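You operate a simulated robot arm through the tools that you are given. There is no shell and no other tool. Be economical: measure what you need, move in short steps, check, and stop when the job is done.

The job below is to be done with a simulated two-armed robot. You get a single attempt, and the scene is never put back.

## Task
Shut the white hose valve, wind the hose in and lock the reel.
Fine: the orange lock must come off for winding. Where these are worked on the way, their far stop is far enough and under half their travel is too little: orange reel lock.

It is judged by the outcome, as a careful person would: the job done as asked, and still so three seconds after it is handed in. It fails if anything else is knocked over, pushed out of place, dropped, spilled or broken.

## Robot
Two 7-joint arms with three-finger grippers on one trunk, on a base that drives. Base frame: it is fixed to the floor where the robot stands at the start and does not move with it; the origin is under the middle of the robot, x ahead of it, y to its left, z up; the surface under the hand at the start is at about z = 860. Units: mm, rad, N and s.
The left shoulder is at the start at [60, 154, 932], the right one opposite. With the tool pointing down near the work surface each hand reaches from about 100 to 620 mm from the robot's upright axis, wherever it stands, measured 20 degrees to its own side. Places, roughly: blue barrel button [400, -3200, 300]; blue tap button [500, 800, 1200]; blue tap valve [600, 900, 1100]; blue trough valve [700, -2200, 300]; feed dial [600, 1100, 1200]; filter lock knob [600, -2800, 100]; green mixer knob [400, 1400, 900]; green start button [600, 100, 1200]; green zone valve [600, 700, 1300]; grey pump valve [300, -1400, 300]; grey time button [600, 200, 1200]; hose reel [600, -100, 1200]; orange drain valve [300, -900, 600]; orange reel lock [500, -200, 1400]; pump switch [300, -1600, 300]; red inlet valve [600, 1300, 1100]. Payload 2.69 kg a hand.
Tool frame (each hand has its own): the origin (TCP) lies between the finger pads and is the grasp point; the fingertips stand 29 mm ahead of it; z points along the fingers, y is the line along which they close. Largest opening 120 mm; the body of the gripper starts 78 mm behind the TCP.
Orientation is told as [roll, pitch, yaw] about the base's x, y, z axes, in that order, counted from this pose: with the fingers straight down and closing along the base's y, the tool's x points along the base's -x, its y along +y and its z along -z.

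## Interface
- The arms move only by the tool apply_moves. It takes "left_commands", "right_commands" or both (then of equal length, played together; a hand with none holds still); each is a list of rows, each an object of numbers (a shift or turn left out is 0, a gripper value left out holds the last): "dx", "dy", "dz": the shift along the tool's x, y, z in m; "wx", "wy", "wz": the turn, a rotation vector about the tool's x, y, z in rad; "gripper": the gripper command, from -1 (shut) to 1 (fully open), values between in proportion. In form: [{"dx": .., "dy": .., "dz": .., "wx": .., "wy": .., "wz": .., "gripper": ..}, ...]. A call has 1 to 20 rows; each row is the pose to reach, as a shift and turn from the pose commanded when the call began, along the tool's axes at that moment. Each row takes 0.2 s and may step no farther than 50 mm and 0.15 rad from the row before; otherwise, or with a gripper value out of range, the whole call is refused. Where a pose cannot be reached the arm comes as near as it can. A force on the tool above 60 N (or 10 N above the force at the start of the call, whichever is more), or a blocked arm, ends the call early, and 0.2 s more pass. The fingers move at their own pace and stop on an object; they squeeze with about 36 N. The grip force told is the motor's: it shows also when the fingers shut on nothing. Time passes only in rows, and 0.2 s behind the last, so rows that repeat a pose let the fingers close. The reply holds the time, the measured pose of the TCP, the force on the tool along the base axes, the opening and the grip force, in the units named above and with some noise, with the torque about the TCP (base axes, N m) and any sound that the robot's microphone picked up.
- Cameras (640 x 400 px; columns grow to the right, rows downward): "scene" is now at [181.9, -25.6, 1136.3]; the picture's right is [-0.23, -0.97, 0.00], its down [0.06, -0.01, -1.00] and it looks along [0.97, -0.23, 0.06] (base axes); focal length 227 px, centre (320, 200). "left" rides on the left gripper at [63, 0, -104] in its tool frame; the picture's right is [0.00, 1.00, 0.00], its down [-0.83, 0.00, -0.56] and it looks along [-0.56, 0.00, 0.83] (tool axes); focal length 275 px, centre (320, 200). "right" rides on the right gripper at [63, 0, -104] in its tool frame; the picture's right is [0.00, 1.00, 0.00], its down [-0.83, 0.00, -0.56] and it looks along [-0.56, 0.00, 0.83] (tool axes); focal length 275 px, centre (320, 200). There is no depth. A picture from a camera that has moved, and an enlarged one, comes with that camera's place and axes in the base frame and with its lens. The place of the scene camera against the robot may be out by one fixed shift of up to 12 mm in any direction.
- capture(camera): a new picture of that camera. It takes no simulated time.
- slide_trunk(by): slides the trunk up (or, below 0, down) by that many mm; the arms and the scene camera ride with it, the base frame stays. It gives what a move gives, with no picture.
- roll_base(legs): drives the robot by 1 to 6 legs, each [ahead, left, turn to the left] in mm, mm and rad, along the robot's own axes; the way and the turn of a leg run together, so that a leg with both is an arc; at most 1500 mm and 3.142 rad a leg. The arms and the cameras ride along, it lands a little off, and it stops where it bumps. It gives what a move gives.
- turn_head(pan, tilt): turns the head with the scene camera to pan (to the left, within 1.396 rad either way) and tilt (down, from -0.506 to 1.204), counted from straight ahead of the robot. It gives what a move gives.
- close_up(camera, box): a new picture of the part [left, top, right, bottom] of that camera's present view, enlarged. It takes no simulated time.
- hand_in(): hands the job in; it is judged then, once.

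Work in short steps. Places have to be worked out from the pictures, the camera data and where the tool is seen: move nearer, look again, correct. Check each grasp and each placing, and mend what went wrong. You have 120 turns and 100 pictures in all, those below and enlarged ones among them. Open the grippers and draw the arms clear of the work before you hand the job in, unless the task says otherwise; then end with one line.

The tools are called after "Call:" by a JSON object that holds its "op" and its "data". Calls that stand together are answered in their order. apply_moves: Moves the arms, as the interface text tells. Its arguments: {"type":"object","properties":{"left_commands":{"type":"array"},"right_commands":{"type":"array"}},"required":[]} The other tools are called the same way: slide_trunk (by) slides the trunk up or down; roll_base (legs) drives the base; turn_head (pan, tilt) turns the head that bears the scene camera; capture (camera) takes a picture; close_up (camera, box) takes an enlarged picture of a part of a camera's view; hand_in () hands the job in.

At the start:

```text
time: 0.0
left_ee_pos: [402.2, 56.8, 1000.4]
left_tool_rot: [0.0, -0.001, 0.0]
left_contact_force: [-0.7, 0.0, 0.5]
left_ft_torque: [0.02, 0.02, 0.02]
left_width: 119.9
left_grip_force: 0.2
right_ee_pos: [345.9, -211.9, 1000.1]
right_tool_rot: [0.0, 0.0, 0.001]
right_contact_force: [0.0, 0.3, -0.6]
right_ft_torque: [0.0, 0.03, 0.0]
right_width: 120.0
right_grip_force: 0.0
trunk travel left (down, up): [-304.0, 134.0]
robot x, y, heading: [1.9, -0.3, 0.001]
head pan, tilt: [-0.229, -0.059]
```

scene: 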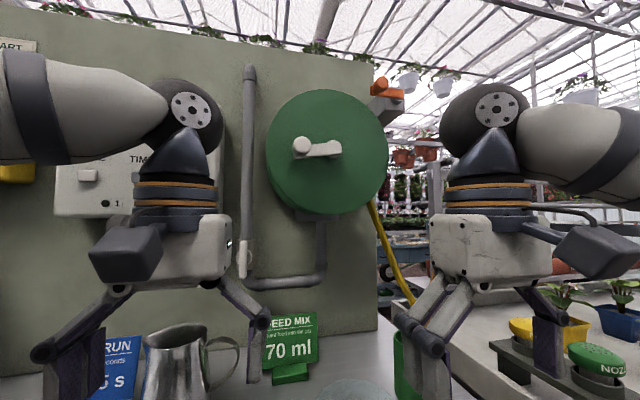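
right: 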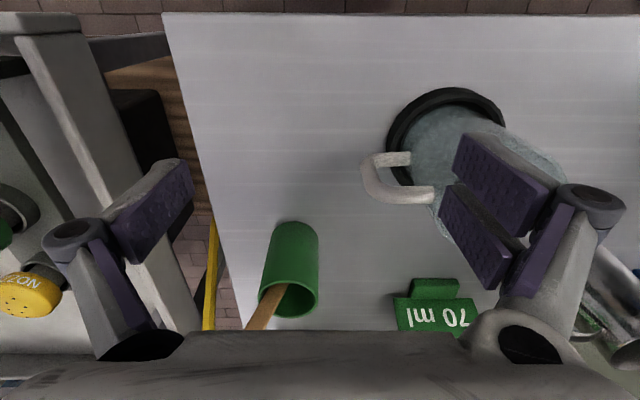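
left: 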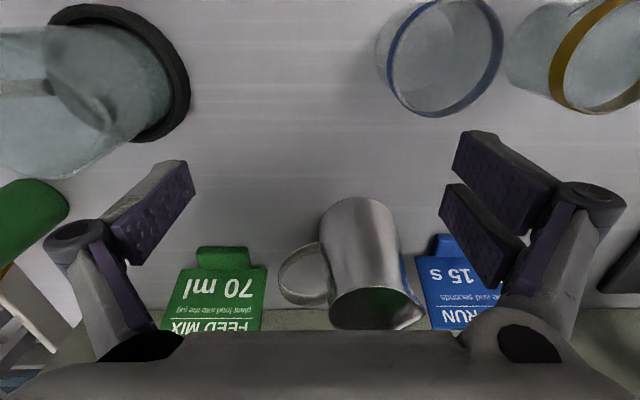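

The scene shows the reel, the orange lock at its upper right, and a white lever on the pipe. I enlarge both areas.

Call:
{"op": "close_up", "data": {"camera": "scene", "box": [220, 50, 420, 175]}}

Call:
{"op": "close_up", "data": {"camera": "scene", "box": [200, 190, 360, 290]}}

```text
3.20 times, centred on (320, 112) of scene
camera zoom: at [181.9, -25.6, 1136.3], right [-0.23, -0.97, 0.0], down [0.06, -0.01, -1.0], along [0.97, -0.23, 0.06], focal length 728 px, centre (320, 480)
```

zoom: 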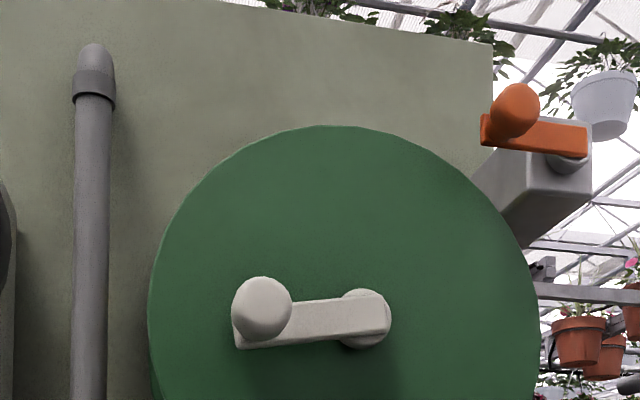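

```text
4.00 times, centred on (280, 240) of scene
camera zoom: at [181.9, -25.6, 1136.3], right [-0.23, -0.97, 0.0], down [0.06, -0.01, -1.0], along [0.97, -0.23, 0.06], focal length 910 px, centre (480, 40)
```

zoom: 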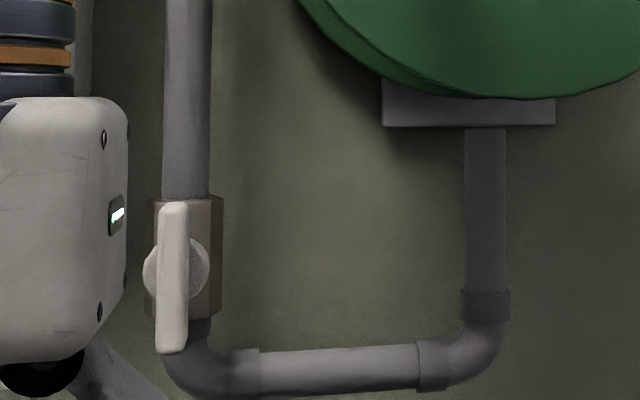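

Lever sits along the pipe (open); reel crank has a knob pointing at me; lock lever sits on a bracket at upper right. I raise both hands and turn them to point forward.

Call:
{"op": "apply_moves", "data": {"left_commands": [{"dz": -0.04, "dx": 0.03}, {"dz": -0.08, "dx": 0.06}, {"dz": -0.08, "dx": 0.08, "wy": -0.15}, {"dz": -0.08, "dx": 0.08, "wy": -0.3}, {"dz": -0.08, "dx": 0.08, "wy": -0.45}, {"dz": -0.08, "dx": 0.08, "wy": -0.6}, {"dz": -0.08, "dx": 0.08, "wy": -0.75}, {"dz": -0.08, "dx": 0.08, "wy": -0.9}, {"dz": -0.08, "dx": 0.08, "wy": -1.05}, {"dz": -0.08, "dx": 0.08, "wy": -1.2}, {"dz": -0.08, "dx": 0.08, "wy": -1.35}, {"dz": -0.08, "dx": 0.08, "wy": -1.5}, {"dz": -0.08, "dx": 0.08, "wy": -1.571}], "right_commands": [{"dz": -0.04}, {"dz": -0.08}, {"dz": -0.12, "wy": -0.15}, {"dz": -0.16, "wy": -0.3}, {"dz": -0.2, "wy": -0.45}, {"dz": -0.2, "wy": -0.6}, {"dz": -0.2, "wy": -0.75}, {"dz": -0.2, "wy": -0.9}, {"dz": -0.2, "wy": -1.05}, {"dz": -0.2, "wy": -1.2}, {"dz": -0.2, "wy": -1.35}, {"dz": -0.2, "wy": -1.5}, {"dz": -0.2, "wy": -1.571}]}}

Call:
{"op": "capture", "data": {"camera": "scene"}}

Call:
{"op": "capture", "data": {"camera": "right"}}

Call:
{"op": "capture", "data": {"camera": "left"}}

```text
time: 2.0
left_ee_pos: [346.4, 59.5, 1111.0]
left_tool_rot: [-0.27, -0.9, 0.336]
left_contact_force: [-1.0, -0.2, 0.3]
left_ft_torque: [-0.02, -0.02, 0.02]
left_width: 120.1
left_grip_force: 0.0
left hand out of reach, approached as far as the arm can: row 2, 3
right_ee_pos: [363.3, -219.9, 1187.1]
right_tool_rot: [0.002, -1.032, -0.001]
right_contact_force: [0.3, 0.2, 0.3]
right_ft_torque: [-0.02, -0.01, -0.02]
right_width: 120.0
right_grip_force: 0.0
right hand out of reach, approached as far as the arm can: row 1, 2, 3, 4, 5, 6, 7, 8, 9
trunk travel left (down, up): [-304.0, 134.0]
robot x, y, heading: [-1.1, -1.9, 0.003]
head pan, tilt: [-0.229, -0.059]
stopped in row 10 (left hand): the arm was blocked; the commanded pose is now the measured one
```

```text
94 pictures are left
camera scene: at [167.1, -14.4, 1166.2], right [-0.12, -0.99, 0.0], down [0.41, -0.05, -0.91], along [0.9, -0.11, 0.42], focal length 227 px, centre (320, 200)
```

scene: 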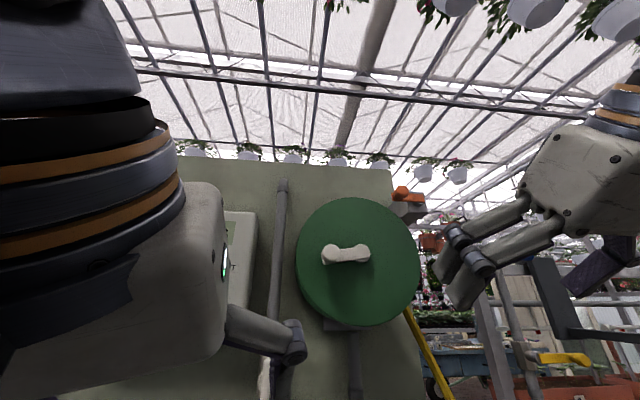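

```text
93 pictures are left
camera right: at [240.8, -221.0, 1186.4], right [0.0, 1.0, 0.0], down [-0.05, 0.0, 1.0], along [1.0, 0.0, 0.05], focal length 275 px, centre (320, 200)
```

right: 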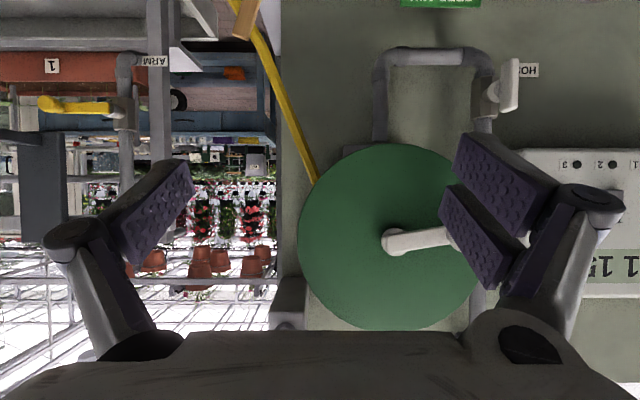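

```text
92 pictures are left
camera left: at [225.5, 48.0, 1125.1], right [-0.12, 0.98, -0.16], down [0.04, 0.17, 0.98], along [0.99, 0.11, -0.06], focal length 275 px, centre (320, 200)
```

left: 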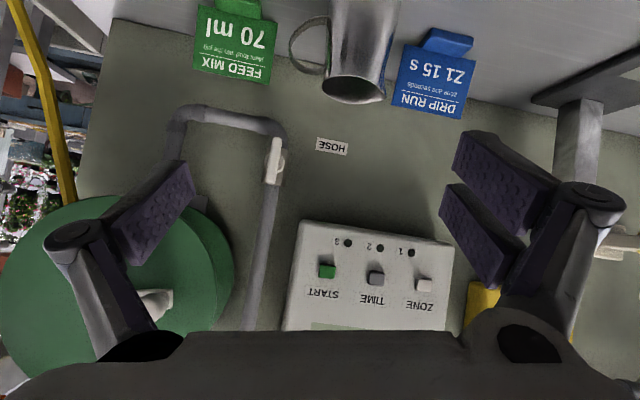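

The left arm bumped the head; there is too little room this close. I back the base off to gain space.

Call:
{"op": "roll_base", "data": {"legs": [[-200, 0, 0]]}}

```text
time: 3.6
left_ee_pos: [144.5, 59.6, 1111.5]
left_tool_rot: [-0.278, -0.901, 0.341]
left_contact_force: [-0.5, 0.2, 1.0]
left_ft_torque: [-0.02, -0.04, 0.0]
left_width: 120.1
left_grip_force: 0.1
right_ee_pos: [161.1, -218.5, 1187.8]
right_tool_rot: [0.003, -1.033, -0.002]
right_contact_force: [-0.2, 0.6, -0.3]
right_ft_torque: [-0.01, 0.02, -0.03]
right_width: 120.0
right_grip_force: 0.0
trunk travel left (down, up): [-304.0, 134.0]
robot x, y, heading: [-202.3, -1.4, -0.002]
head pan, tilt: [-0.229, -0.059]
```

Now I push both hands forward relative to the robot and level them.

Call:
{"op": "apply_moves", "data": {"left_commands": [{"dx": -0.024, "dy": 0.016, "dz": 0.027}, {"dx": -0.048, "dy": 0.031, "dz": 0.054}, {"dx": -0.071, "dy": 0.047, "dz": 0.08}, {"dx": -0.1, "dy": 0.047, "dz": 0.12}, {"dx": -0.1, "dy": 0.047, "dz": 0.12, "wx": 0.013, "wy": -0.129, "wz": 0.039}, {"dx": -0.1, "dy": 0.047, "dz": 0.12, "wx": 0.025, "wy": -0.257, "wz": 0.078}, {"dx": -0.1, "dy": 0.047, "dz": 0.12, "wx": 0.038, "wy": -0.386, "wz": 0.117}, {"dx": -0.1, "dy": 0.047, "dz": 0.12, "wx": 0.05, "wy": -0.514, "wz": 0.156}, {"dx": -0.1, "dy": 0.047, "dz": 0.12, "wx": 0.063, "wy": -0.643, "wz": 0.195}], "right_commands": [{"dx": -0.02, "dz": 0.035}, {"dx": -0.04, "dz": 0.07}, {"dx": -0.06, "dz": 0.1}, {"dx": -0.077, "dz": 0.129}, {"dx": -0.077, "dz": 0.129, "wy": -0.12}, {"dx": -0.077, "dz": 0.129, "wy": -0.24}, {"dx": -0.077, "dz": 0.129, "wy": -0.36}, {"dx": -0.077, "dz": 0.129, "wy": -0.48}, {"dx": -0.077, "dz": 0.129, "wy": -0.538}]}}

Call:
{"op": "capture", "data": {"camera": "scene"}}

Call:
{"op": "capture", "data": {"camera": "right"}}

```text
time: 5.6
left_ee_pos: [295.1, 124.0, 1110.8]
left_tool_rot: [-2.427, -1.558, 2.425]
left_contact_force: [-0.1, 0.5, -0.6]
left_ft_torque: [0.0, -0.01, -0.02]
left_width: 120.2
left_grip_force: 0.0
right_ee_pos: [311.6, -219.9, 1187.2]
right_tool_rot: [1.857, -1.568, -1.854]
right_contact_force: [0.0, -0.9, -0.9]
right_ft_torque: [-0.02, 0.01, 0.0]
right_width: 120.0
right_grip_force: 0.1
trunk travel left (down, up): [-304.0, 134.0]
robot x, y, heading: [-199.8, -0.9, 0.001]
head pan, tilt: [-0.229, -0.059]
```

```text
91 pictures are left
camera scene: at [-18.2, -25.5, 1136.3], right [-0.23, -0.97, 0.0], down [0.06, -0.01, -1.0], along [0.97, -0.23, 0.06], focal length 227 px, centre (320, 200)
```

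scene: 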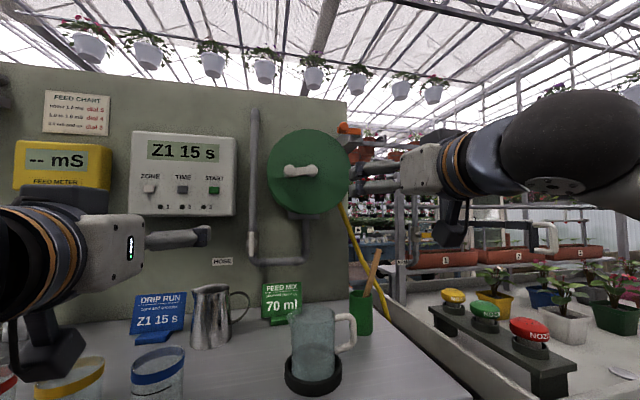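

```text
90 pictures are left
camera right: at [207.3, -220.2, 1123.5], right [0.0, 1.0, 0.0], down [-0.56, 0.0, 0.83], along [0.83, 0.0, 0.56], focal length 275 px, centre (320, 200)
```

right: 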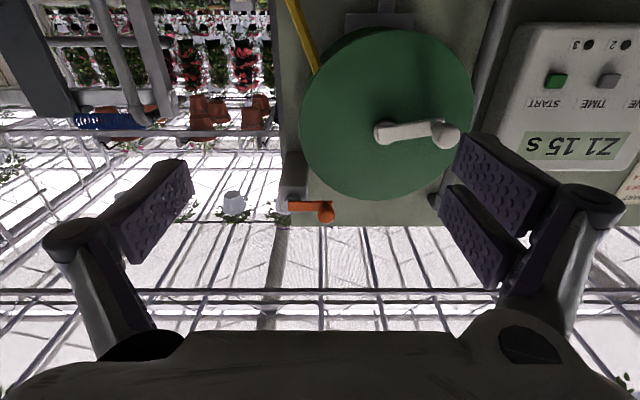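

I can triangulate: crank knob about (508,-76,1236), hub about (545,-138,1247), lock knob about (521,-213,1357). I take close-ups of the lock and reel.

Call:
{"op": "close_up", "data": {"camera": "right", "box": [260, 10, 480, 240]}}

Call:
{"op": "close_up", "data": {"camera": "scene", "box": [320, 100, 400, 150]}}

Call:
{"op": "close_up", "data": {"camera": "scene", "box": [230, 180, 430, 330]}}

```text
1.74 times, centred on (370, 125) of right
camera zoom: at [207.3, -220.2, 1123.5], right [0.0, 1.0, 0.0], down [-0.56, 0.0, 0.83], along [0.83, 0.0, 0.56], focal length 479 px, centre (233, 330)
```

zoom: 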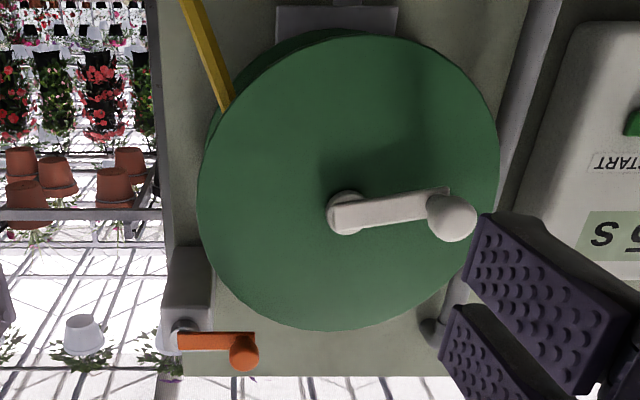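

```text
8.00 times, centred on (360, 125) of scene
camera zoom: at [-18.2, -25.5, 1136.3], right [-0.23, -0.97, 0.0], down [0.06, -0.01, -1.0], along [0.97, -0.23, 0.06], focal length 1819 px, centre (0, 800)
```

zoom: 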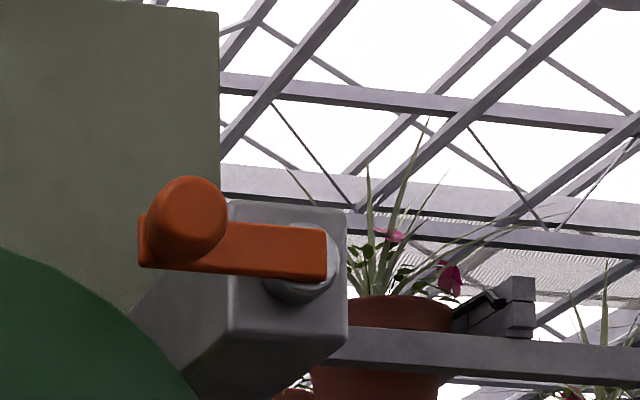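

```text
2.67 times, centred on (330, 255) of scene
camera zoom: at [-18.2, -25.5, 1136.3], right [-0.23, -0.97, 0.0], down [0.06, -0.01, -1.0], along [0.97, -0.23, 0.06], focal length 606 px, centre (293, 53)
```

zoom: 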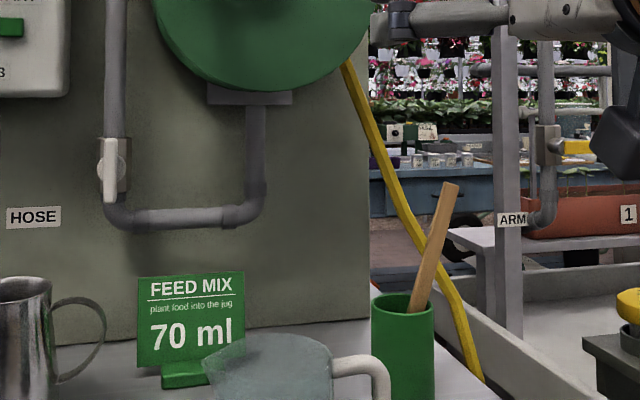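

Reel crank, lock and valve all turn about axes pointing at me (x). Valve lever is near (583,10,1061); the jug's handle lies below it, so I'll roll the left hand so its camera is not underneath. First I drive forward 150 mm.

Call:
{"op": "roll_base", "data": {"legs": [[150, 0, 0]]}}

Call:
{"op": "apply_moves", "data": {"left_commands": [{"wz": -0.15}, {"wz": -0.3}, {"wz": -0.45}, {"wz": -0.6}, {"wz": -0.75}, {"wz": -0.9}, {"wz": -1.05}, {"wz": -1.2}, {"wz": -1.35}, {"wz": -1.5}, {"wz": -1.571}]}}

Call:
{"op": "capture", "data": {"camera": "left"}}

```text
time: 7.0
left_ee_pos: [441.4, 124.4, 1111.6]
left_tool_rot: [-2.219, -1.56, 2.221]
left_contact_force: [0.8, 0.1, -0.9]
left_ft_torque: [-0.01, 0.01, 0.03]
left_width: 119.9
left_grip_force: 0.0
right_ee_pos: [459.2, -217.6, 1186.5]
right_tool_rot: [0.862, -1.568, -0.858]
right_contact_force: [0.3, -1.2, -0.5]
right_ft_torque: [-0.02, -0.01, 0.02]
right_width: 120.4
right_grip_force: 0.0
trunk travel left (down, up): [-304.0, 134.0]
robot x, y, heading: [-52.4, 5.0, 0.002]
head pan, tilt: [-0.229, -0.059]
```

```text
time: 9.4
left_ee_pos: [441.0, 124.0, 1112.3]
left_tool_rot: [-1.577, 0.011, 1.573]
left_contact_force: [-0.5, 0.8, 0.3]
left_ft_torque: [0.03, 0.01, 0.0]
left_width: 119.7
left_grip_force: 0.0
right_ee_pos: [459.5, -218.2, 1187.7]
right_tool_rot: [1.08, -1.57, -1.076]
right_contact_force: [-0.9, -0.3, -0.5]
right_ft_torque: [0.0, -0.02, 0.01]
right_width: 119.9
right_grip_force: 0.1
trunk travel left (down, up): [-304.0, 134.0]
robot x, y, heading: [-53.7, -2.1, 0.002]
head pan, tilt: [-0.229, -0.059]
```

```text
86 pictures are left
camera left: at [336.3, 63.2, 1113.7], right [0.01, -0.01, -1.0], down [-0.56, 0.83, -0.01], along [0.83, 0.56, 0.0], focal length 275 px, centre (320, 200)
```

left: 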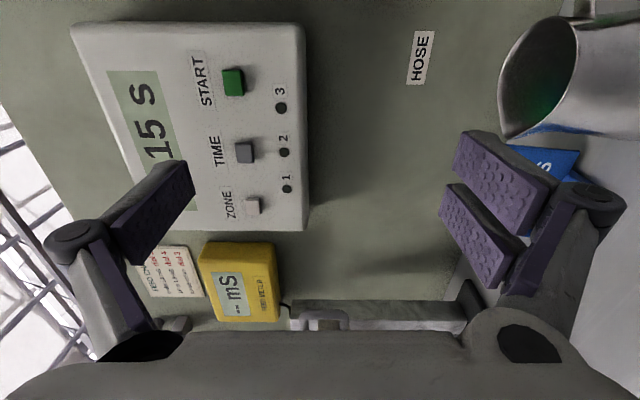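

That roll worked; I continue another quarter turn so the camera is on top.

Call:
{"op": "apply_moves", "data": {"left_commands": [{"wz": -0.15}, {"wz": -0.3}, {"wz": -0.45}, {"wz": -0.6}, {"wz": -0.75}, {"wz": -0.9}, {"wz": -1.05}, {"wz": -1.2}, {"wz": -1.35}, {"wz": -1.5}, {"wz": -1.571}]}}

Call:
{"op": "capture", "data": {"camera": "left"}}

Call:
{"op": "capture", "data": {"camera": "scene"}}

```text
time: 11.8
left_ee_pos: [438.9, 144.7, 1125.3]
left_tool_rot: [-1.57, 0.701, 1.568]
left_contact_force: [-0.2, 0.4, 0.4]
left_ft_torque: [0.02, 0.02, -0.01]
left_width: 120.1
left_grip_force: 0.0
left hand out of reach, approached as far as the arm can: row 4, 5, 6, 7, 8, 9, 10, 11
right_ee_pos: [459.5, -218.1, 1186.2]
right_tool_rot: [1.104, -1.57, -1.1]
right_contact_force: [-0.2, -1.0, -0.2]
right_ft_torque: [0.0, 0.02, -0.01]
right_width: 119.9
right_grip_force: 0.0
trunk travel left (down, up): [-304.0, 134.0]
robot x, y, heading: [-54.2, 1.7, 0.005]
head pan, tilt: [-0.229, -0.059]
```

```text
85 pictures are left
camera left: at [334.1, 97.6, 1167.1], right [-0.01, -0.64, -0.77], down [-0.55, 0.64, -0.53], along [0.83, 0.42, -0.36], focal length 275 px, centre (320, 200)
```

left: 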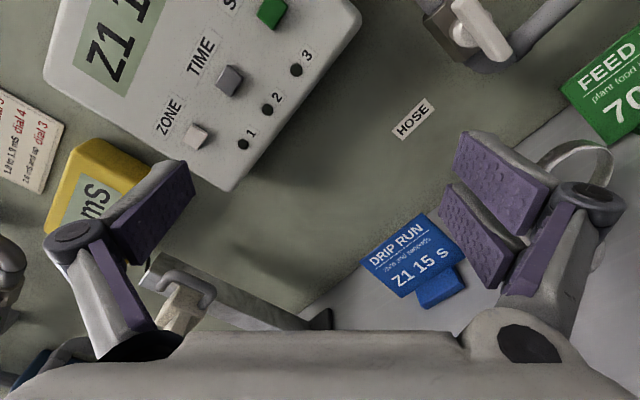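

```text
84 pictures are left
camera scene: at [128.3, -25.2, 1136.3], right [-0.22, -0.97, 0.0], down [0.06, -0.01, -1.0], along [0.97, -0.22, 0.06], focal length 227 px, centre (320, 200)
```

scene: 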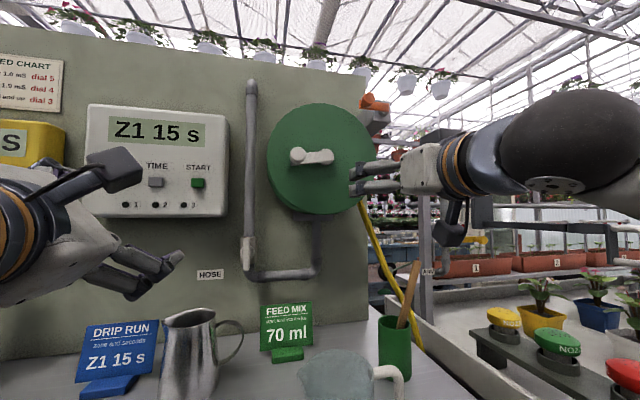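

The wrist limits at about -2.27 rad, so I go back to the sideways roll with fingers shut and will push the lever over with the fingertips.

Call:
{"op": "apply_moves", "data": {"left_commands": [{"wz": 0.15, "gripper": -1}, {"wz": 0.3}, {"wz": 0.45}, {"wz": 0.6}, {"wz": 0.7}, {"wz": 0.7}]}}

```text
time: 13.2
left_ee_pos: [437.7, 142.9, 1126.5]
left_tool_rot: [-1.569, -0.001, 1.565]
left_contact_force: [1.1, -0.9, 0.2]
left_ft_torque: [0.0, -0.02, 0.03]
left_width: 0.0
left_grip_force: 28.2
right_ee_pos: [460.1, -218.4, 1186.3]
right_tool_rot: [1.084, -1.568, -1.082]
right_contact_force: [-0.3, -0.3, 0.4]
right_ft_torque: [0.02, 0.02, -0.02]
right_width: 120.0
right_grip_force: 0.0
trunk travel left (down, up): [-304.0, 134.0]
robot x, y, heading: [-54.5, -1.0, 0.001]
head pan, tilt: [-0.229, -0.059]
```

Commanded pose follows the measured one. I move to in front of and left of the lever top and look.

Call:
{"op": "apply_moves", "data": {"left_commands": [{"dx": 0.035, "dy": 0.012}, {"dx": 0.07, "dy": 0.024, "dz": 0.0}, {"dx": 0.1, "dy": 0.036, "dz": 0.02}, {"dx": 0.1, "dy": 0.036, "dz": 0.06}, {"dx": 0.1, "dy": 0.036, "dz": 0.06}]}}

Call:
{"op": "capture", "data": {"camera": "left"}}

Call:
{"op": "capture", "data": {"camera": "scene"}}

```text
time: 14.4
left_ee_pos: [495.9, 42.8, 1088.4]
left_tool_rot: [-1.569, 0.0, 1.564]
left_contact_force: [-0.3, 0.3, -0.5]
left_ft_torque: [0.0, -0.01, -0.01]
left_width: 0.3
left_grip_force: 29.0
right_ee_pos: [459.0, -217.6, 1186.5]
right_tool_rot: [1.134, -1.569, -1.132]
right_contact_force: [-0.2, -0.5, 0.2]
right_ft_torque: [0.0, 0.02, 0.02]
right_width: 119.8
right_grip_force: 0.1
trunk travel left (down, up): [-304.0, 134.0]
robot x, y, heading: [-54.1, -0.4, 0.006]
head pan, tilt: [-0.229, -0.059]
```

```text
83 pictures are left
camera left: at [391.1, -18.1, 1089.1], right [0.0, 0.0, -1.0], down [-0.55, 0.83, 0.0], along [0.83, 0.55, 0.0], focal length 275 px, centre (320, 200)
```

left: 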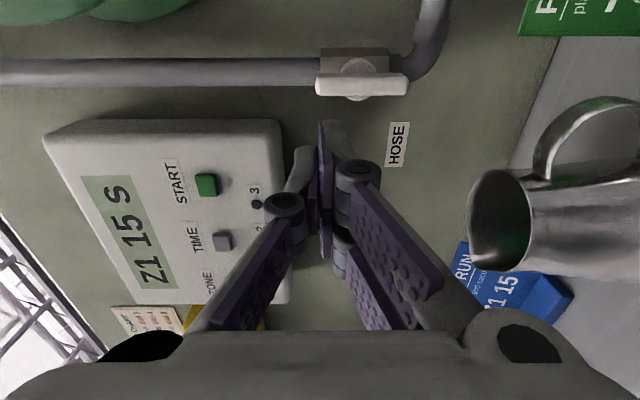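

```text
82 pictures are left
camera scene: at [128.2, -25.3, 1136.3], right [-0.22, -0.97, 0.0], down [0.06, -0.01, -1.0], along [0.97, -0.22, 0.06], focal length 227 px, centre (320, 200)
```

scene: 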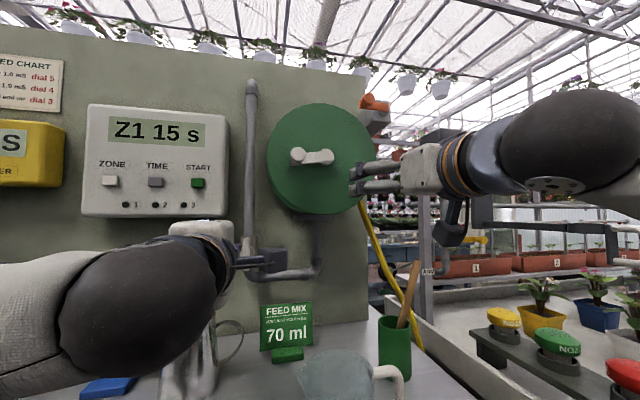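

Lever centre is about (590,18,1060), 63 mm long. I advance the fingertips beside its upper half, left of it.

Call:
{"op": "apply_moves", "data": {"left_commands": [{"dy": 0.008, "dz": 0.03}, {"dy": 0.008, "dz": 0.055}, {"dy": 0.008, "dz": 0.072}, {"dy": 0.008, "dz": 0.072}]}}

Call:
{"op": "capture", "data": {"camera": "left"}}

```text
time: 15.3
left_ee_pos: [556.4, 42.6, 1082.4]
left_tool_rot: [-1.568, -0.007, 1.559]
left_contact_force: [-47.6, 14.1, -3.2]
left_ft_torque: [0.42, 0.28, -0.58]
left_width: 0.0
left_grip_force: 28.4
right_ee_pos: [451.1, -212.6, 1190.0]
right_tool_rot: [-3.133, -1.565, 3.141]
right_contact_force: [0.2, 0.5, -1.1]
right_ft_torque: [0.02, 0.02, -0.05]
right_width: 119.8
right_grip_force: 0.1
trunk travel left (down, up): [-304.0, 134.0]
robot x, y, heading: [-53.8, 0.0, 0.002]
head pan, tilt: [-0.229, -0.059]
stopped in row 4 (left hand): the force on the tool passed its limit at 76 N (the readings are from after the stop); the commanded pose is now the measured one
```

```text
81 pictures are left
camera left: at [451.5, -18.5, 1083.8], right [0.0, 0.01, -1.0], down [-0.55, 0.84, 0.01], along [0.84, 0.55, 0.0], focal length 275 px, centre (320, 200)
```

left: 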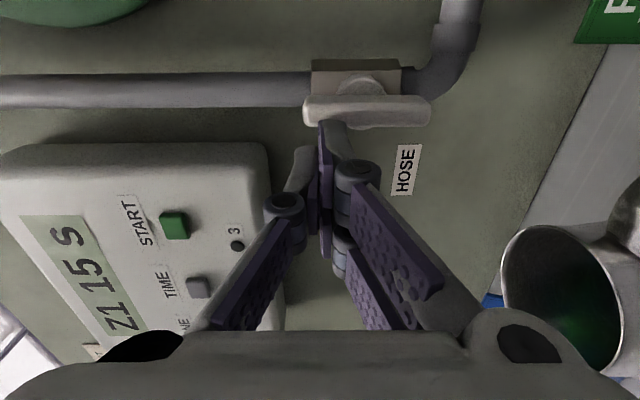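

The tip met the lever's front edge at x≈585 (contact on its -y side). I back off, shift left 14 mm and advance again.

Call:
{"op": "apply_moves", "data": {"left_commands": [{"dz": -0.015}, {"dz": -0.015, "dx": -0.014}, {"dz": 0.005, "dx": -0.014}, {"dz": 0.012, "dx": -0.014}, {"dz": 0.012, "dx": -0.014}]}}

Call:
{"op": "capture", "data": {"camera": "left"}}

```text
time: 16.5
left_ee_pos: [577.7, 54.1, 1078.7]
left_tool_rot: [-1.561, -0.006, 1.559]
left_contact_force: [0.0, 0.0, -0.2]
left_ft_torque: [-0.01, 0.03, 0.04]
left_width: 0.0
left_grip_force: 28.3
right_ee_pos: [457.5, -216.7, 1186.9]
right_tool_rot: [1.757, -1.571, -1.753]
right_contact_force: [-0.1, -0.4, 0.4]
right_ft_torque: [-0.01, 0.01, 0.06]
right_width: 120.1
right_grip_force: 0.1
trunk travel left (down, up): [-304.0, 134.0]
robot x, y, heading: [-55.8, -0.5, 0.008]
head pan, tilt: [-0.229, -0.059]
```

```text
80 pictures are left
camera left: at [472.6, -8.0, 1080.6], right [-0.01, 0.01, -1.0], down [-0.55, 0.84, 0.01], along [0.84, 0.55, 0.0], focal length 275 px, centre (320, 200)
```

left: 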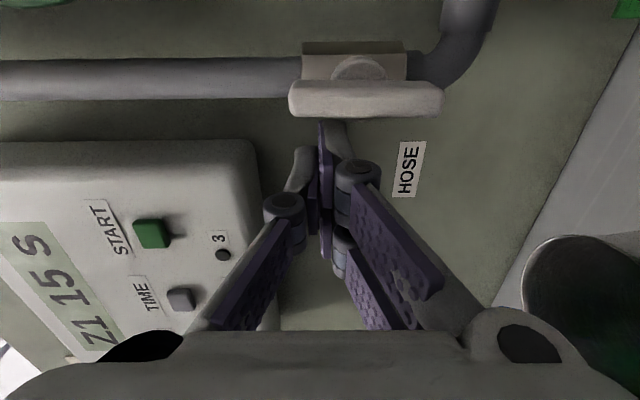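

Tip is now at x≈607 beside the lever. I sweep it clockwise in an arc about the pivot.

Call:
{"op": "apply_moves", "data": {"left_commands": [{"dx": 0.006}, {"dx": 0.013, "dy": 0.001}, {"dx": 0.018, "dy": -0.003}, {"dx": 0.024, "dy": -0.005}, {"dx": 0.03, "dy": -0.006}, {"dx": 0.037, "dy": -0.005}]}}

Call:
{"op": "capture", "data": {"camera": "left"}}

```text
time: 17.9
left_ee_pos: [576.9, 15.4, 1083.6]
left_tool_rot: [-1.56, -0.005, 1.559]
left_contact_force: [0.6, -0.4, -0.9]
left_ft_torque: [-0.04, -0.05, 0.0]
left_width: 0.0
left_grip_force: 28.8
right_ee_pos: [457.5, -217.5, 1187.1]
right_tool_rot: [1.724, -1.569, -1.717]
right_contact_force: [-0.8, 0.0, 0.7]
right_ft_torque: [-0.03, 0.02, 0.03]
right_width: 119.9
right_grip_force: 0.0
trunk travel left (down, up): [-304.0, 134.0]
robot x, y, heading: [-55.0, 0.7, 0.0]
head pan, tilt: [-0.229, -0.059]
```

```text
79 pictures are left
camera left: at [471.1, -44.5, 1085.1], right [-0.01, 0.01, -1.0], down [-0.55, 0.84, 0.01], along [0.84, 0.55, 0.0], focal length 275 px, centre (320, 200)
```

left: 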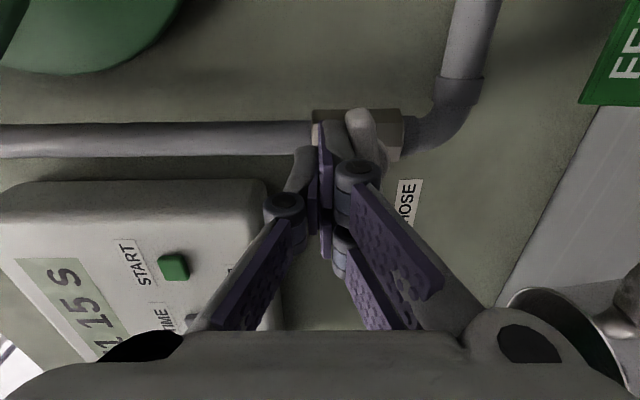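

The lever is turning clockwise freely. I finish the arc to the stop.

Call:
{"op": "apply_moves", "data": {"left_commands": [{"dx": 0.006, "dy": 0.003}, {"dx": 0.01, "dy": 0.007}, {"dx": 0.012, "dy": 0.011}, {"dx": 0.012, "dy": 0.015}]}}

Call:
{"op": "capture", "data": {"camera": "left"}}

```text
time: 18.9
left_ee_pos: [575.2, 8.1, 1077.2]
left_tool_rot: [-1.584, -0.002, 1.564]
left_contact_force: [13.6, 8.1, 51.5]
left_ft_torque: [0.47, -0.54, -0.03]
left_width: 0.0
left_grip_force: 28.1
right_ee_pos: [455.0, -215.7, 1189.3]
right_tool_rot: [2.832, -1.568, -2.828]
right_contact_force: [-0.5, -0.1, 0.1]
right_ft_torque: [-0.01, -0.02, -0.02]
right_width: 119.8
right_grip_force: 0.1
trunk travel left (down, up): [-304.0, 134.0]
robot x, y, heading: [-55.2, 0.5, -0.001]
head pan, tilt: [-0.229, -0.059]
```

```text
78 pictures are left
camera left: at [469.3, -53.8, 1077.0], right [0.01, 0.01, -1.0], down [-0.55, 0.83, 0.0], along [0.83, 0.55, 0.01], focal length 275 px, centre (320, 200)
```

left: 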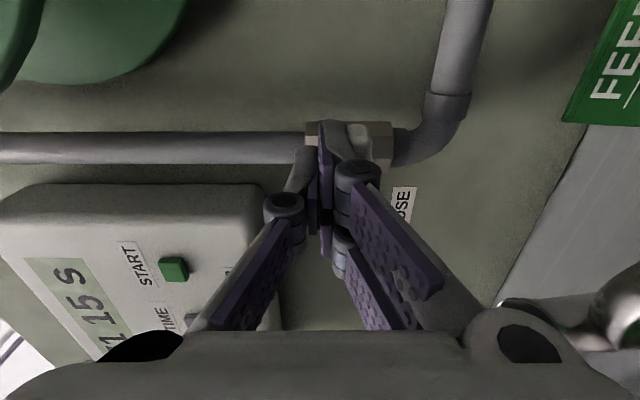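

The lever met its stop (51 N upward reaction). I lift off, withdraw, and check.

Call:
{"op": "apply_moves", "data": {"left_commands": [{"dy": -0.01}, {"dy": -0.015, "dz": -0.01}, {"dy": -0.015, "dz": -0.05}, {"dy": -0.015, "dz": -0.1}, {"dy": -0.015, "dz": -0.12, "dx": -0.04}, {"dy": -0.015, "dz": -0.12, "dx": -0.08}, {"dy": -0.015, "dz": -0.12, "dx": -0.12}]}}

Call:
{"op": "close_up", "data": {"camera": "scene", "box": [200, 180, 360, 290]}}

```text
time: 20.5
left_ee_pos: [458.8, 128.0, 1086.1]
left_tool_rot: [-1.56, -0.005, 1.559]
left_contact_force: [-0.5, -0.5, 0.4]
left_ft_torque: [-0.01, -0.01, 0.01]
left_width: 0.0
left_grip_force: 28.5
right_ee_pos: [456.6, -216.4, 1187.4]
right_tool_rot: [1.988, -1.569, -1.985]
right_contact_force: [-0.4, -1.1, -0.1]
right_ft_torque: [-0.01, 0.01, 0.04]
right_width: 119.9
right_grip_force: 0.1
trunk travel left (down, up): [-304.0, 134.0]
robot x, y, heading: [-56.8, 2.0, 0.001]
head pan, tilt: [-0.229, -0.059]
```

```text
3.64 times, centred on (280, 235) of scene
camera zoom: at [126.8, -24.1, 1136.4], right [-0.22, -0.97, 0.0], down [0.06, -0.01, -1.0], along [0.97, -0.22, 0.06], focal length 827 px, centre (466, 73)
```

zoom: 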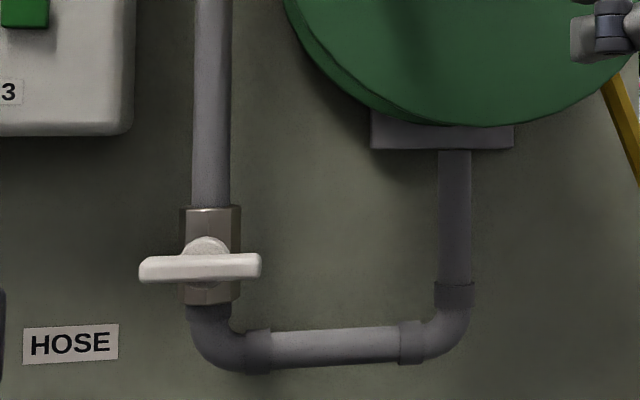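

Valve is shut (lever across the pipe). Now I retract the right hand slightly and raise the trunk for the lock.

Call:
{"op": "apply_moves", "data": {"right_commands": [{"dz": -0.02}, {"dz": -0.03}]}}

Call:
{"op": "slide_trunk", "data": {"by": 125}}

Call:
{"op": "capture", "data": {"camera": "right"}}

Call:
{"op": "capture", "data": {"camera": "scene"}}

```text
time: 21.1
left_ee_pos: [458.5, 125.6, 1087.5]
left_tool_rot: [-1.559, -0.006, 1.558]
left_contact_force: [0.4, 1.3, 0.0]
left_ft_torque: [-0.02, -0.02, -0.04]
left_width: 0.0
left_grip_force: 28.5
right_ee_pos: [429.1, -215.5, 1186.7]
right_tool_rot: [1.777, -1.568, -1.774]
right_contact_force: [-0.1, 0.3, 0.4]
right_ft_torque: [-0.01, 0.02, 0.02]
right_width: 120.2
right_grip_force: 0.0
trunk travel left (down, up): [-304.0, 134.0]
robot x, y, heading: [-52.5, -2.2, 0.005]
head pan, tilt: [-0.229, -0.059]
```

```text
time: 22.6
left_ee_pos: [458.0, 126.9, 1209.1]
left_tool_rot: [-1.556, -0.005, 1.56]
left_contact_force: [0.2, -0.3, 0.0]
left_ft_torque: [-0.02, -0.03, -0.02]
left_width: 0.1
left_grip_force: 28.4
right_ee_pos: [428.7, -216.9, 1309.6]
right_tool_rot: [0.648, -1.566, -0.644]
right_contact_force: [-0.1, 1.0, -0.3]
right_ft_torque: [0.03, -0.02, 0.0]
right_width: 120.1
right_grip_force: 0.0
trunk travel left (down, up): [-429.0, 9.0]
robot x, y, heading: [-54.3, -1.3, 0.003]
head pan, tilt: [-0.229, -0.059]
```

```text
76 pictures are left
camera right: at [323.6, -219.2, 1247.9], right [0.0, 1.0, 0.0], down [-0.55, 0.0, 0.83], along [0.83, 0.01, 0.55], focal length 275 px, centre (320, 200)
```

right: 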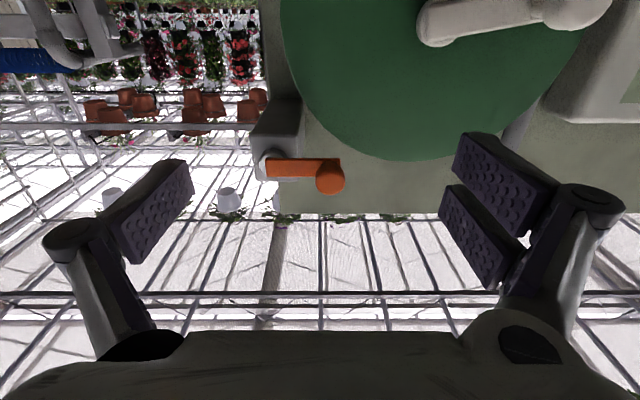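

```text
75 pictures are left
camera scene: at [48.7, -24.8, 1278.6], right [-0.22, -0.97, 0.0], down [0.06, -0.01, -1.0], along [0.97, -0.22, 0.06], focal length 227 px, centre (320, 200)
```

scene: 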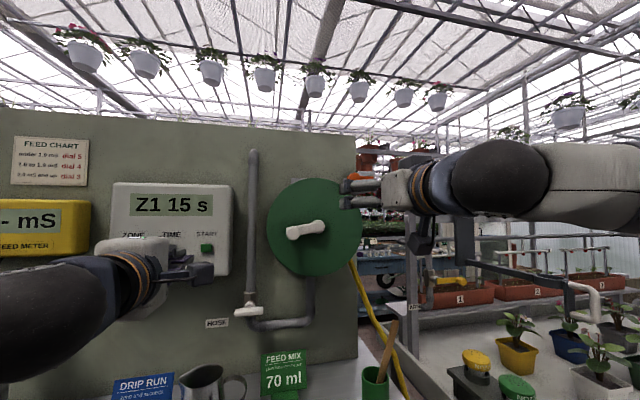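

Lock knob confirmed near (516,-210,1354), about 22 mm thick. I move the right hand up in front, partially opened, then look.

Call:
{"op": "apply_moves", "data": {"right_commands": [{"dx": -0.022, "dy": 0.003, "gripper": -0.1}, {"dx": -0.044, "dy": 0.006}, {"dx": -0.044, "dy": 0.006, "dz": 0.025}, {"dx": -0.044, "dy": 0.006, "dz": 0.045}, {"dx": -0.044, "dy": 0.006, "dz": 0.045}]}}

Call:
{"op": "capture", "data": {"camera": "right"}}

Call:
{"op": "close_up", "data": {"camera": "scene", "box": [320, 130, 440, 220]}}

```text
time: 23.8
left_ee_pos: [457.3, 125.6, 1209.9]
left_tool_rot: [-1.56, -0.006, 1.559]
left_contact_force: [-0.2, 0.0, 1.4]
left_ft_torque: [0.01, -0.01, 0.01]
left_width: 0.1
left_grip_force: 28.2
right_ee_pos: [472.3, -209.6, 1354.9]
right_tool_rot: [1.89, -1.568, -1.883]
right_contact_force: [-0.6, 0.2, -0.1]
right_ft_torque: [0.01, 0.0, 0.01]
right_width: 53.9
right_grip_force: 0.0
trunk travel left (down, up): [-429.0, 9.0]
robot x, y, heading: [-56.5, 3.4, 0.0]
head pan, tilt: [-0.229, -0.059]
```

```text
74 pictures are left
camera right: at [367.8, -211.4, 1293.0], right [0.0, 1.0, 0.0], down [-0.56, 0.0, 0.83], along [0.83, 0.01, 0.56], focal length 275 px, centre (320, 200)
```

right: 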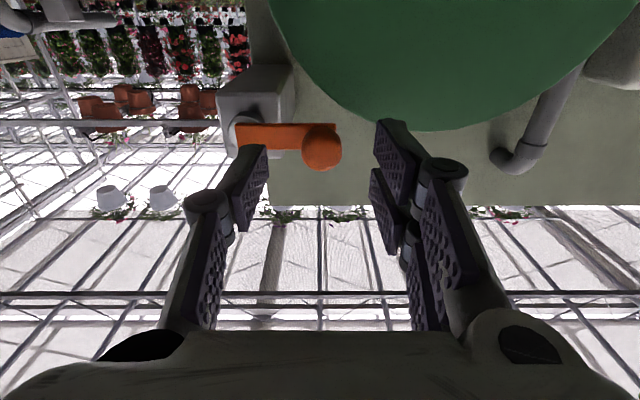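

```text
4.44 times, centred on (380, 175) of scene
camera zoom: at [48.0, -25.0, 1278.7], right [-0.22, -0.97, 0.0], down [0.06, -0.01, -1.0], along [0.97, -0.22, 0.06], focal length 1011 px, centre (53, 311)
```

zoom: 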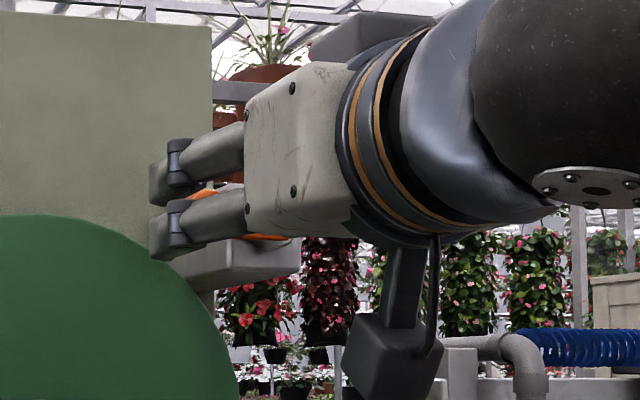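

The knob is centred between the fingers; I advance 26 mm and close.

Call:
{"op": "apply_moves", "data": {"right_commands": [{"dx": -0.002, "dz": 0.013}, {"dx": -0.002, "dz": 0.026}, {"dx": -0.002, "dz": 0.026, "gripper": -1}, {"dx": -0.002, "dz": 0.026, "gripper": -1}, {"dx": -0.002, "dz": 0.026, "gripper": -1}]}}

Call:
{"op": "capture", "data": {"camera": "right"}}

```text
time: 25.0
left_ee_pos: [458.1, 128.1, 1210.6]
left_tool_rot: [-1.561, -0.004, 1.56]
left_contact_force: [-0.1, 0.0, 0.2]
left_ft_torque: [-0.01, 0.0, -0.02]
left_width: 0.0
left_grip_force: 28.6
right_ee_pos: [499.0, -207.7, 1358.1]
right_tool_rot: [2.792, -1.573, -2.786]
right_contact_force: [1.0, 7.4, 1.3]
right_ft_torque: [-0.06, -0.04, 0.26]
right_width: 23.9
right_grip_force: 44.7
trunk travel left (down, up): [-429.0, 9.0]
robot x, y, heading: [-57.2, 4.3, 0.008]
head pan, tilt: [-0.229, -0.059]
```

```text
72 pictures are left
camera right: at [394.3, -210.9, 1295.5], right [-0.01, 1.0, 0.0], down [-0.56, 0.0, 0.83], along [0.83, 0.01, 0.56], focal length 275 px, centre (320, 200)
```

right: 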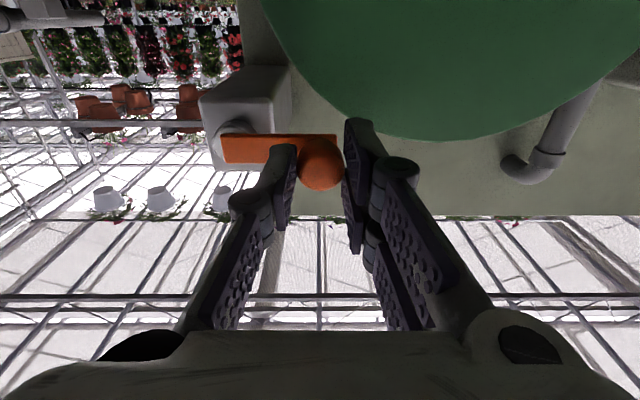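

Knob gripped (24 mm). I try swinging it upward along the arc about the pivot (y≈-262, radius ≈52).

Call:
{"op": "apply_moves", "data": {"right_commands": [{"dx": -0.009, "dy": -0.001}, {"dx": -0.018, "dy": -0.003}, {"dx": -0.026, "dy": -0.007}]}}

Call:
{"op": "capture", "data": {"camera": "right"}}

```text
time: 25.8
left_ee_pos: [458.5, 128.3, 1210.7]
left_tool_rot: [-1.561, -0.004, 1.562]
left_contact_force: [0.2, 0.4, -0.6]
left_ft_torque: [0.01, 0.0, 0.02]
left_width: 0.0
left_grip_force: 28.3
right_ee_pos: [497.9, -214.6, 1384.1]
right_tool_rot: [2.862, -1.571, -2.853]
right_contact_force: [0.3, 13.4, -2.1]
right_ft_torque: [0.3, 0.48, 0.43]
right_width: 23.0
right_grip_force: 45.7
trunk travel left (down, up): [-429.0, 9.0]
robot x, y, heading: [-56.1, -0.6, 0.004]
head pan, tilt: [-0.229, -0.059]
```

```text
71 pictures are left
camera right: at [393.9, -216.6, 1321.4], right [-0.01, 1.0, 0.0], down [-0.56, 0.0, 0.83], along [0.83, 0.01, 0.56], focal length 275 px, centre (320, 200)
```

right: 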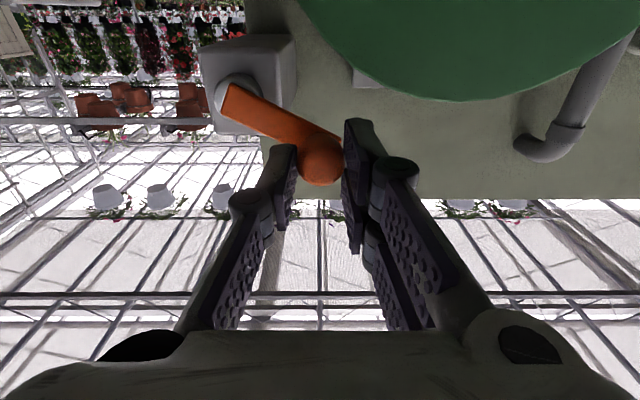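

It swings up easily. I continue along the arc toward its far stop.

Call:
{"op": "apply_moves", "data": {"right_commands": [{"dx": -0.006, "dy": -0.002}, {"dx": -0.011, "dy": -0.006}, {"dx": -0.015, "dy": -0.011}, {"dx": -0.019, "dy": -0.017}, {"dx": -0.022, "dy": -0.023}, {"dx": -0.024, "dy": -0.029}, {"dx": -0.025, "dy": -0.036}, {"dx": -0.026, "dy": -0.043}]}}

Call:
{"op": "capture", "data": {"camera": "right"}}

```text
time: 27.6
left_ee_pos: [457.3, 127.7, 1210.7]
left_tool_rot: [-1.56, -0.002, 1.558]
left_contact_force: [0.3, 0.3, 0.2]
left_ft_torque: [-0.01, -0.03, 0.03]
left_width: 0.0
left_grip_force: 28.7
right_ee_pos: [497.9, -258.9, 1410.7]
right_tool_rot: [2.851, -1.57, -2.847]
right_contact_force: [-3.3, 12.4, -3.1]
right_ft_torque: [0.47, -0.19, 0.29]
right_width: 23.4
right_grip_force: 45.3
trunk travel left (down, up): [-429.0, 9.0]
robot x, y, heading: [-56.3, 1.8, 0.001]
head pan, tilt: [-0.229, -0.059]
```

```text
70 pictures are left
camera right: at [392.1, -260.4, 1348.4], right [0.0, 1.0, 0.0], down [-0.56, 0.0, 0.83], along [0.83, 0.01, 0.56], focal length 275 px, centre (320, 200)
```

right: 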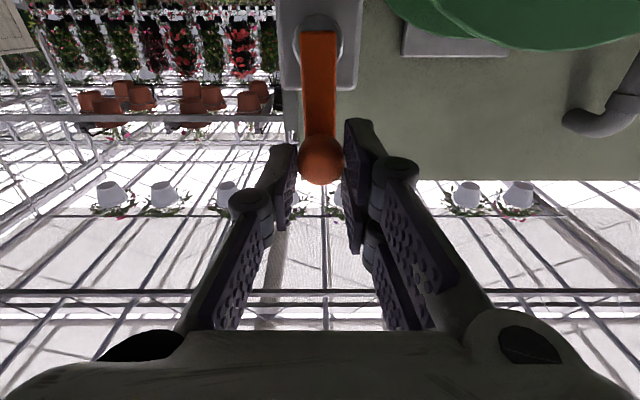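

Lever is vertical; I nudge a bit farther to find the stop.

Call:
{"op": "apply_moves", "data": {"right_commands": [{"dx": 0.0, "dy": -0.006}, {"dx": 0.001, "dy": -0.012}]}}

```text
time: 28.2
left_ee_pos: [456.9, 133.4, 1211.0]
left_tool_rot: [-1.562, -0.001, 1.56]
left_contact_force: [-0.5, -0.4, -0.9]
left_ft_torque: [-0.01, -0.02, 0.01]
left_width: 0.0
left_grip_force: 28.6
right_ee_pos: [496.6, -259.4, 1409.7]
right_tool_rot: [-2.163, -1.563, 2.179]
right_contact_force: [-7.1, 33.0, -2.1]
right_ft_torque: [0.2, 0.38, 1.2]
right_width: 23.4
right_grip_force: 44.7
trunk travel left (down, up): [-429.0, 9.0]
robot x, y, heading: [-55.8, 4.1, 0.005]
head pan, tilt: [-0.229, -0.059]
```

It's at its stop (33 N). I release and back off, then move to the crank knob.

Call:
{"op": "apply_moves", "data": {"right_commands": [{"dy": 0.012, "gripper": -0.1}, {"dy": 0.012, "gripper": -0.1}, {"dy": 0.012, "gripper": -0.1}, {"dy": 0.012, "dz": -0.03}, {"dy": 0.012, "dz": -0.06}, {"dy": 0.012, "dz": -0.06}]}}

Call:
{"op": "apply_moves", "data": {"right_commands": [{"dx": 0.03, "dy": 0.035}, {"dx": 0.06, "dy": 0.07}, {"dx": 0.09, "dy": 0.105}, {"dx": 0.12, "dy": 0.14}, {"dx": 0.15, "dy": 0.165}, {"dx": 0.173, "dy": 0.172}, {"dx": 0.173, "dy": 0.172}]}}

Call:
{"op": "capture", "data": {"camera": "right"}}

Call:
{"op": "capture", "data": {"camera": "scene"}}

```text
time: 29.6
left_ee_pos: [457.3, 127.0, 1210.9]
left_tool_rot: [-1.561, -0.006, 1.558]
left_contact_force: [0.4, -0.7, -0.2]
left_ft_torque: [0.01, 0.01, 0.0]
left_width: 0.2
left_grip_force: 28.4
right_ee_pos: [439.8, -257.4, 1409.0]
right_tool_rot: [1.568, -1.569, -1.564]
right_contact_force: [-0.4, -0.2, -0.6]
right_ft_torque: [0.03, -0.04, 0.01]
right_width: 53.9
right_grip_force: 0.1
trunk travel left (down, up): [-429.0, 9.0]
robot x, y, heading: [-54.7, 2.2, -0.002]
head pan, tilt: [-0.229, -0.059]
```

```text
time: 31.2
left_ee_pos: [456.1, 126.0, 1210.7]
left_tool_rot: [-1.56, -0.003, 1.56]
left_contact_force: [0.0, 0.1, 0.1]
left_ft_torque: [-0.01, -0.02, -0.02]
left_width: 0.0
left_grip_force: 28.5
right_ee_pos: [440.8, -91.9, 1236.0]
right_tool_rot: [1.854, -1.569, -1.847]
right_contact_force: [-0.4, -1.0, -0.8]
right_ft_torque: [-0.02, 0.0, -0.03]
right_width: 54.0
right_grip_force: 0.0
trunk travel left (down, up): [-429.0, 9.0]
robot x, y, heading: [-54.3, -0.3, 0.001]
head pan, tilt: [-0.229, -0.059]
```

```text
69 pictures are left
camera right: at [335.5, -93.2, 1172.8], right [0.0, 1.0, 0.0], down [-0.56, 0.0, 0.83], along [0.83, 0.01, 0.56], focal length 275 px, centre (320, 200)
```

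right: 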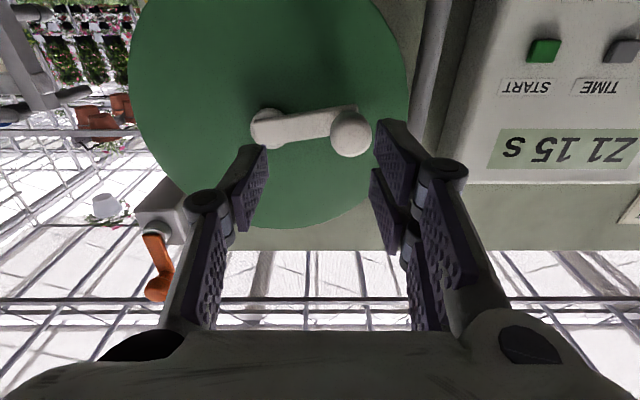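

```text
68 pictures are left
camera scene: at [48.0, -25.0, 1278.7], right [-0.22, -0.97, 0.0], down [0.06, -0.01, -1.0], along [0.97, -0.22, 0.06], focal length 227 px, centre (320, 200)
```

scene: 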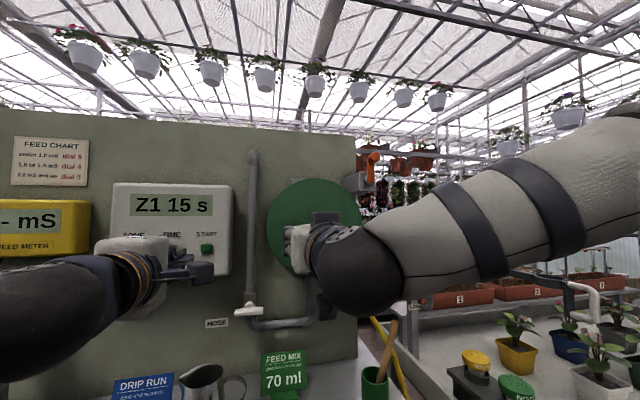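

Knob at about (508,-72,1236). I align 19 mm left, advance 52 mm and close.

Call:
{"op": "apply_moves", "data": {"right_commands": [{"dy": 0.019}, {"dy": 0.019, "dz": 0.025}, {"dy": 0.019, "dz": 0.052}, {"dy": 0.019, "dz": 0.052, "gripper": -1}, {"dy": 0.019, "dz": 0.052, "gripper": -1}, {"dy": 0.019, "dz": 0.052, "gripper": -1}]}}

Call:
{"op": "capture", "data": {"camera": "right"}}

```text
time: 32.6
left_ee_pos: [457.8, 125.0, 1209.7]
left_tool_rot: [-1.56, -0.006, 1.559]
left_contact_force: [0.7, 0.6, -0.6]
left_ft_torque: [0.01, -0.01, -0.03]
left_width: 0.1
left_grip_force: 28.8
right_ee_pos: [491.6, -69.6, 1234.2]
right_tool_rot: [1.658, -1.567, -1.655]
right_contact_force: [4.8, -4.1, 0.4]
right_ft_torque: [-0.01, 0.07, -0.22]
right_width: 26.8
right_grip_force: 44.5
trunk travel left (down, up): [-429.0, 9.0]
robot x, y, heading: [-53.8, -0.6, 0.002]
head pan, tilt: [-0.229, -0.059]
```

```text
67 pictures are left
camera right: at [387.3, -71.9, 1171.7], right [0.0, 1.0, 0.0], down [-0.56, 0.0, 0.83], along [0.83, 0.0, 0.56], focal length 275 px, centre (320, 200)
```

right: 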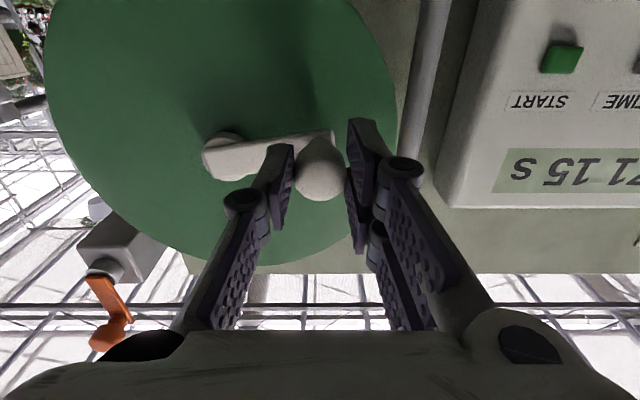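

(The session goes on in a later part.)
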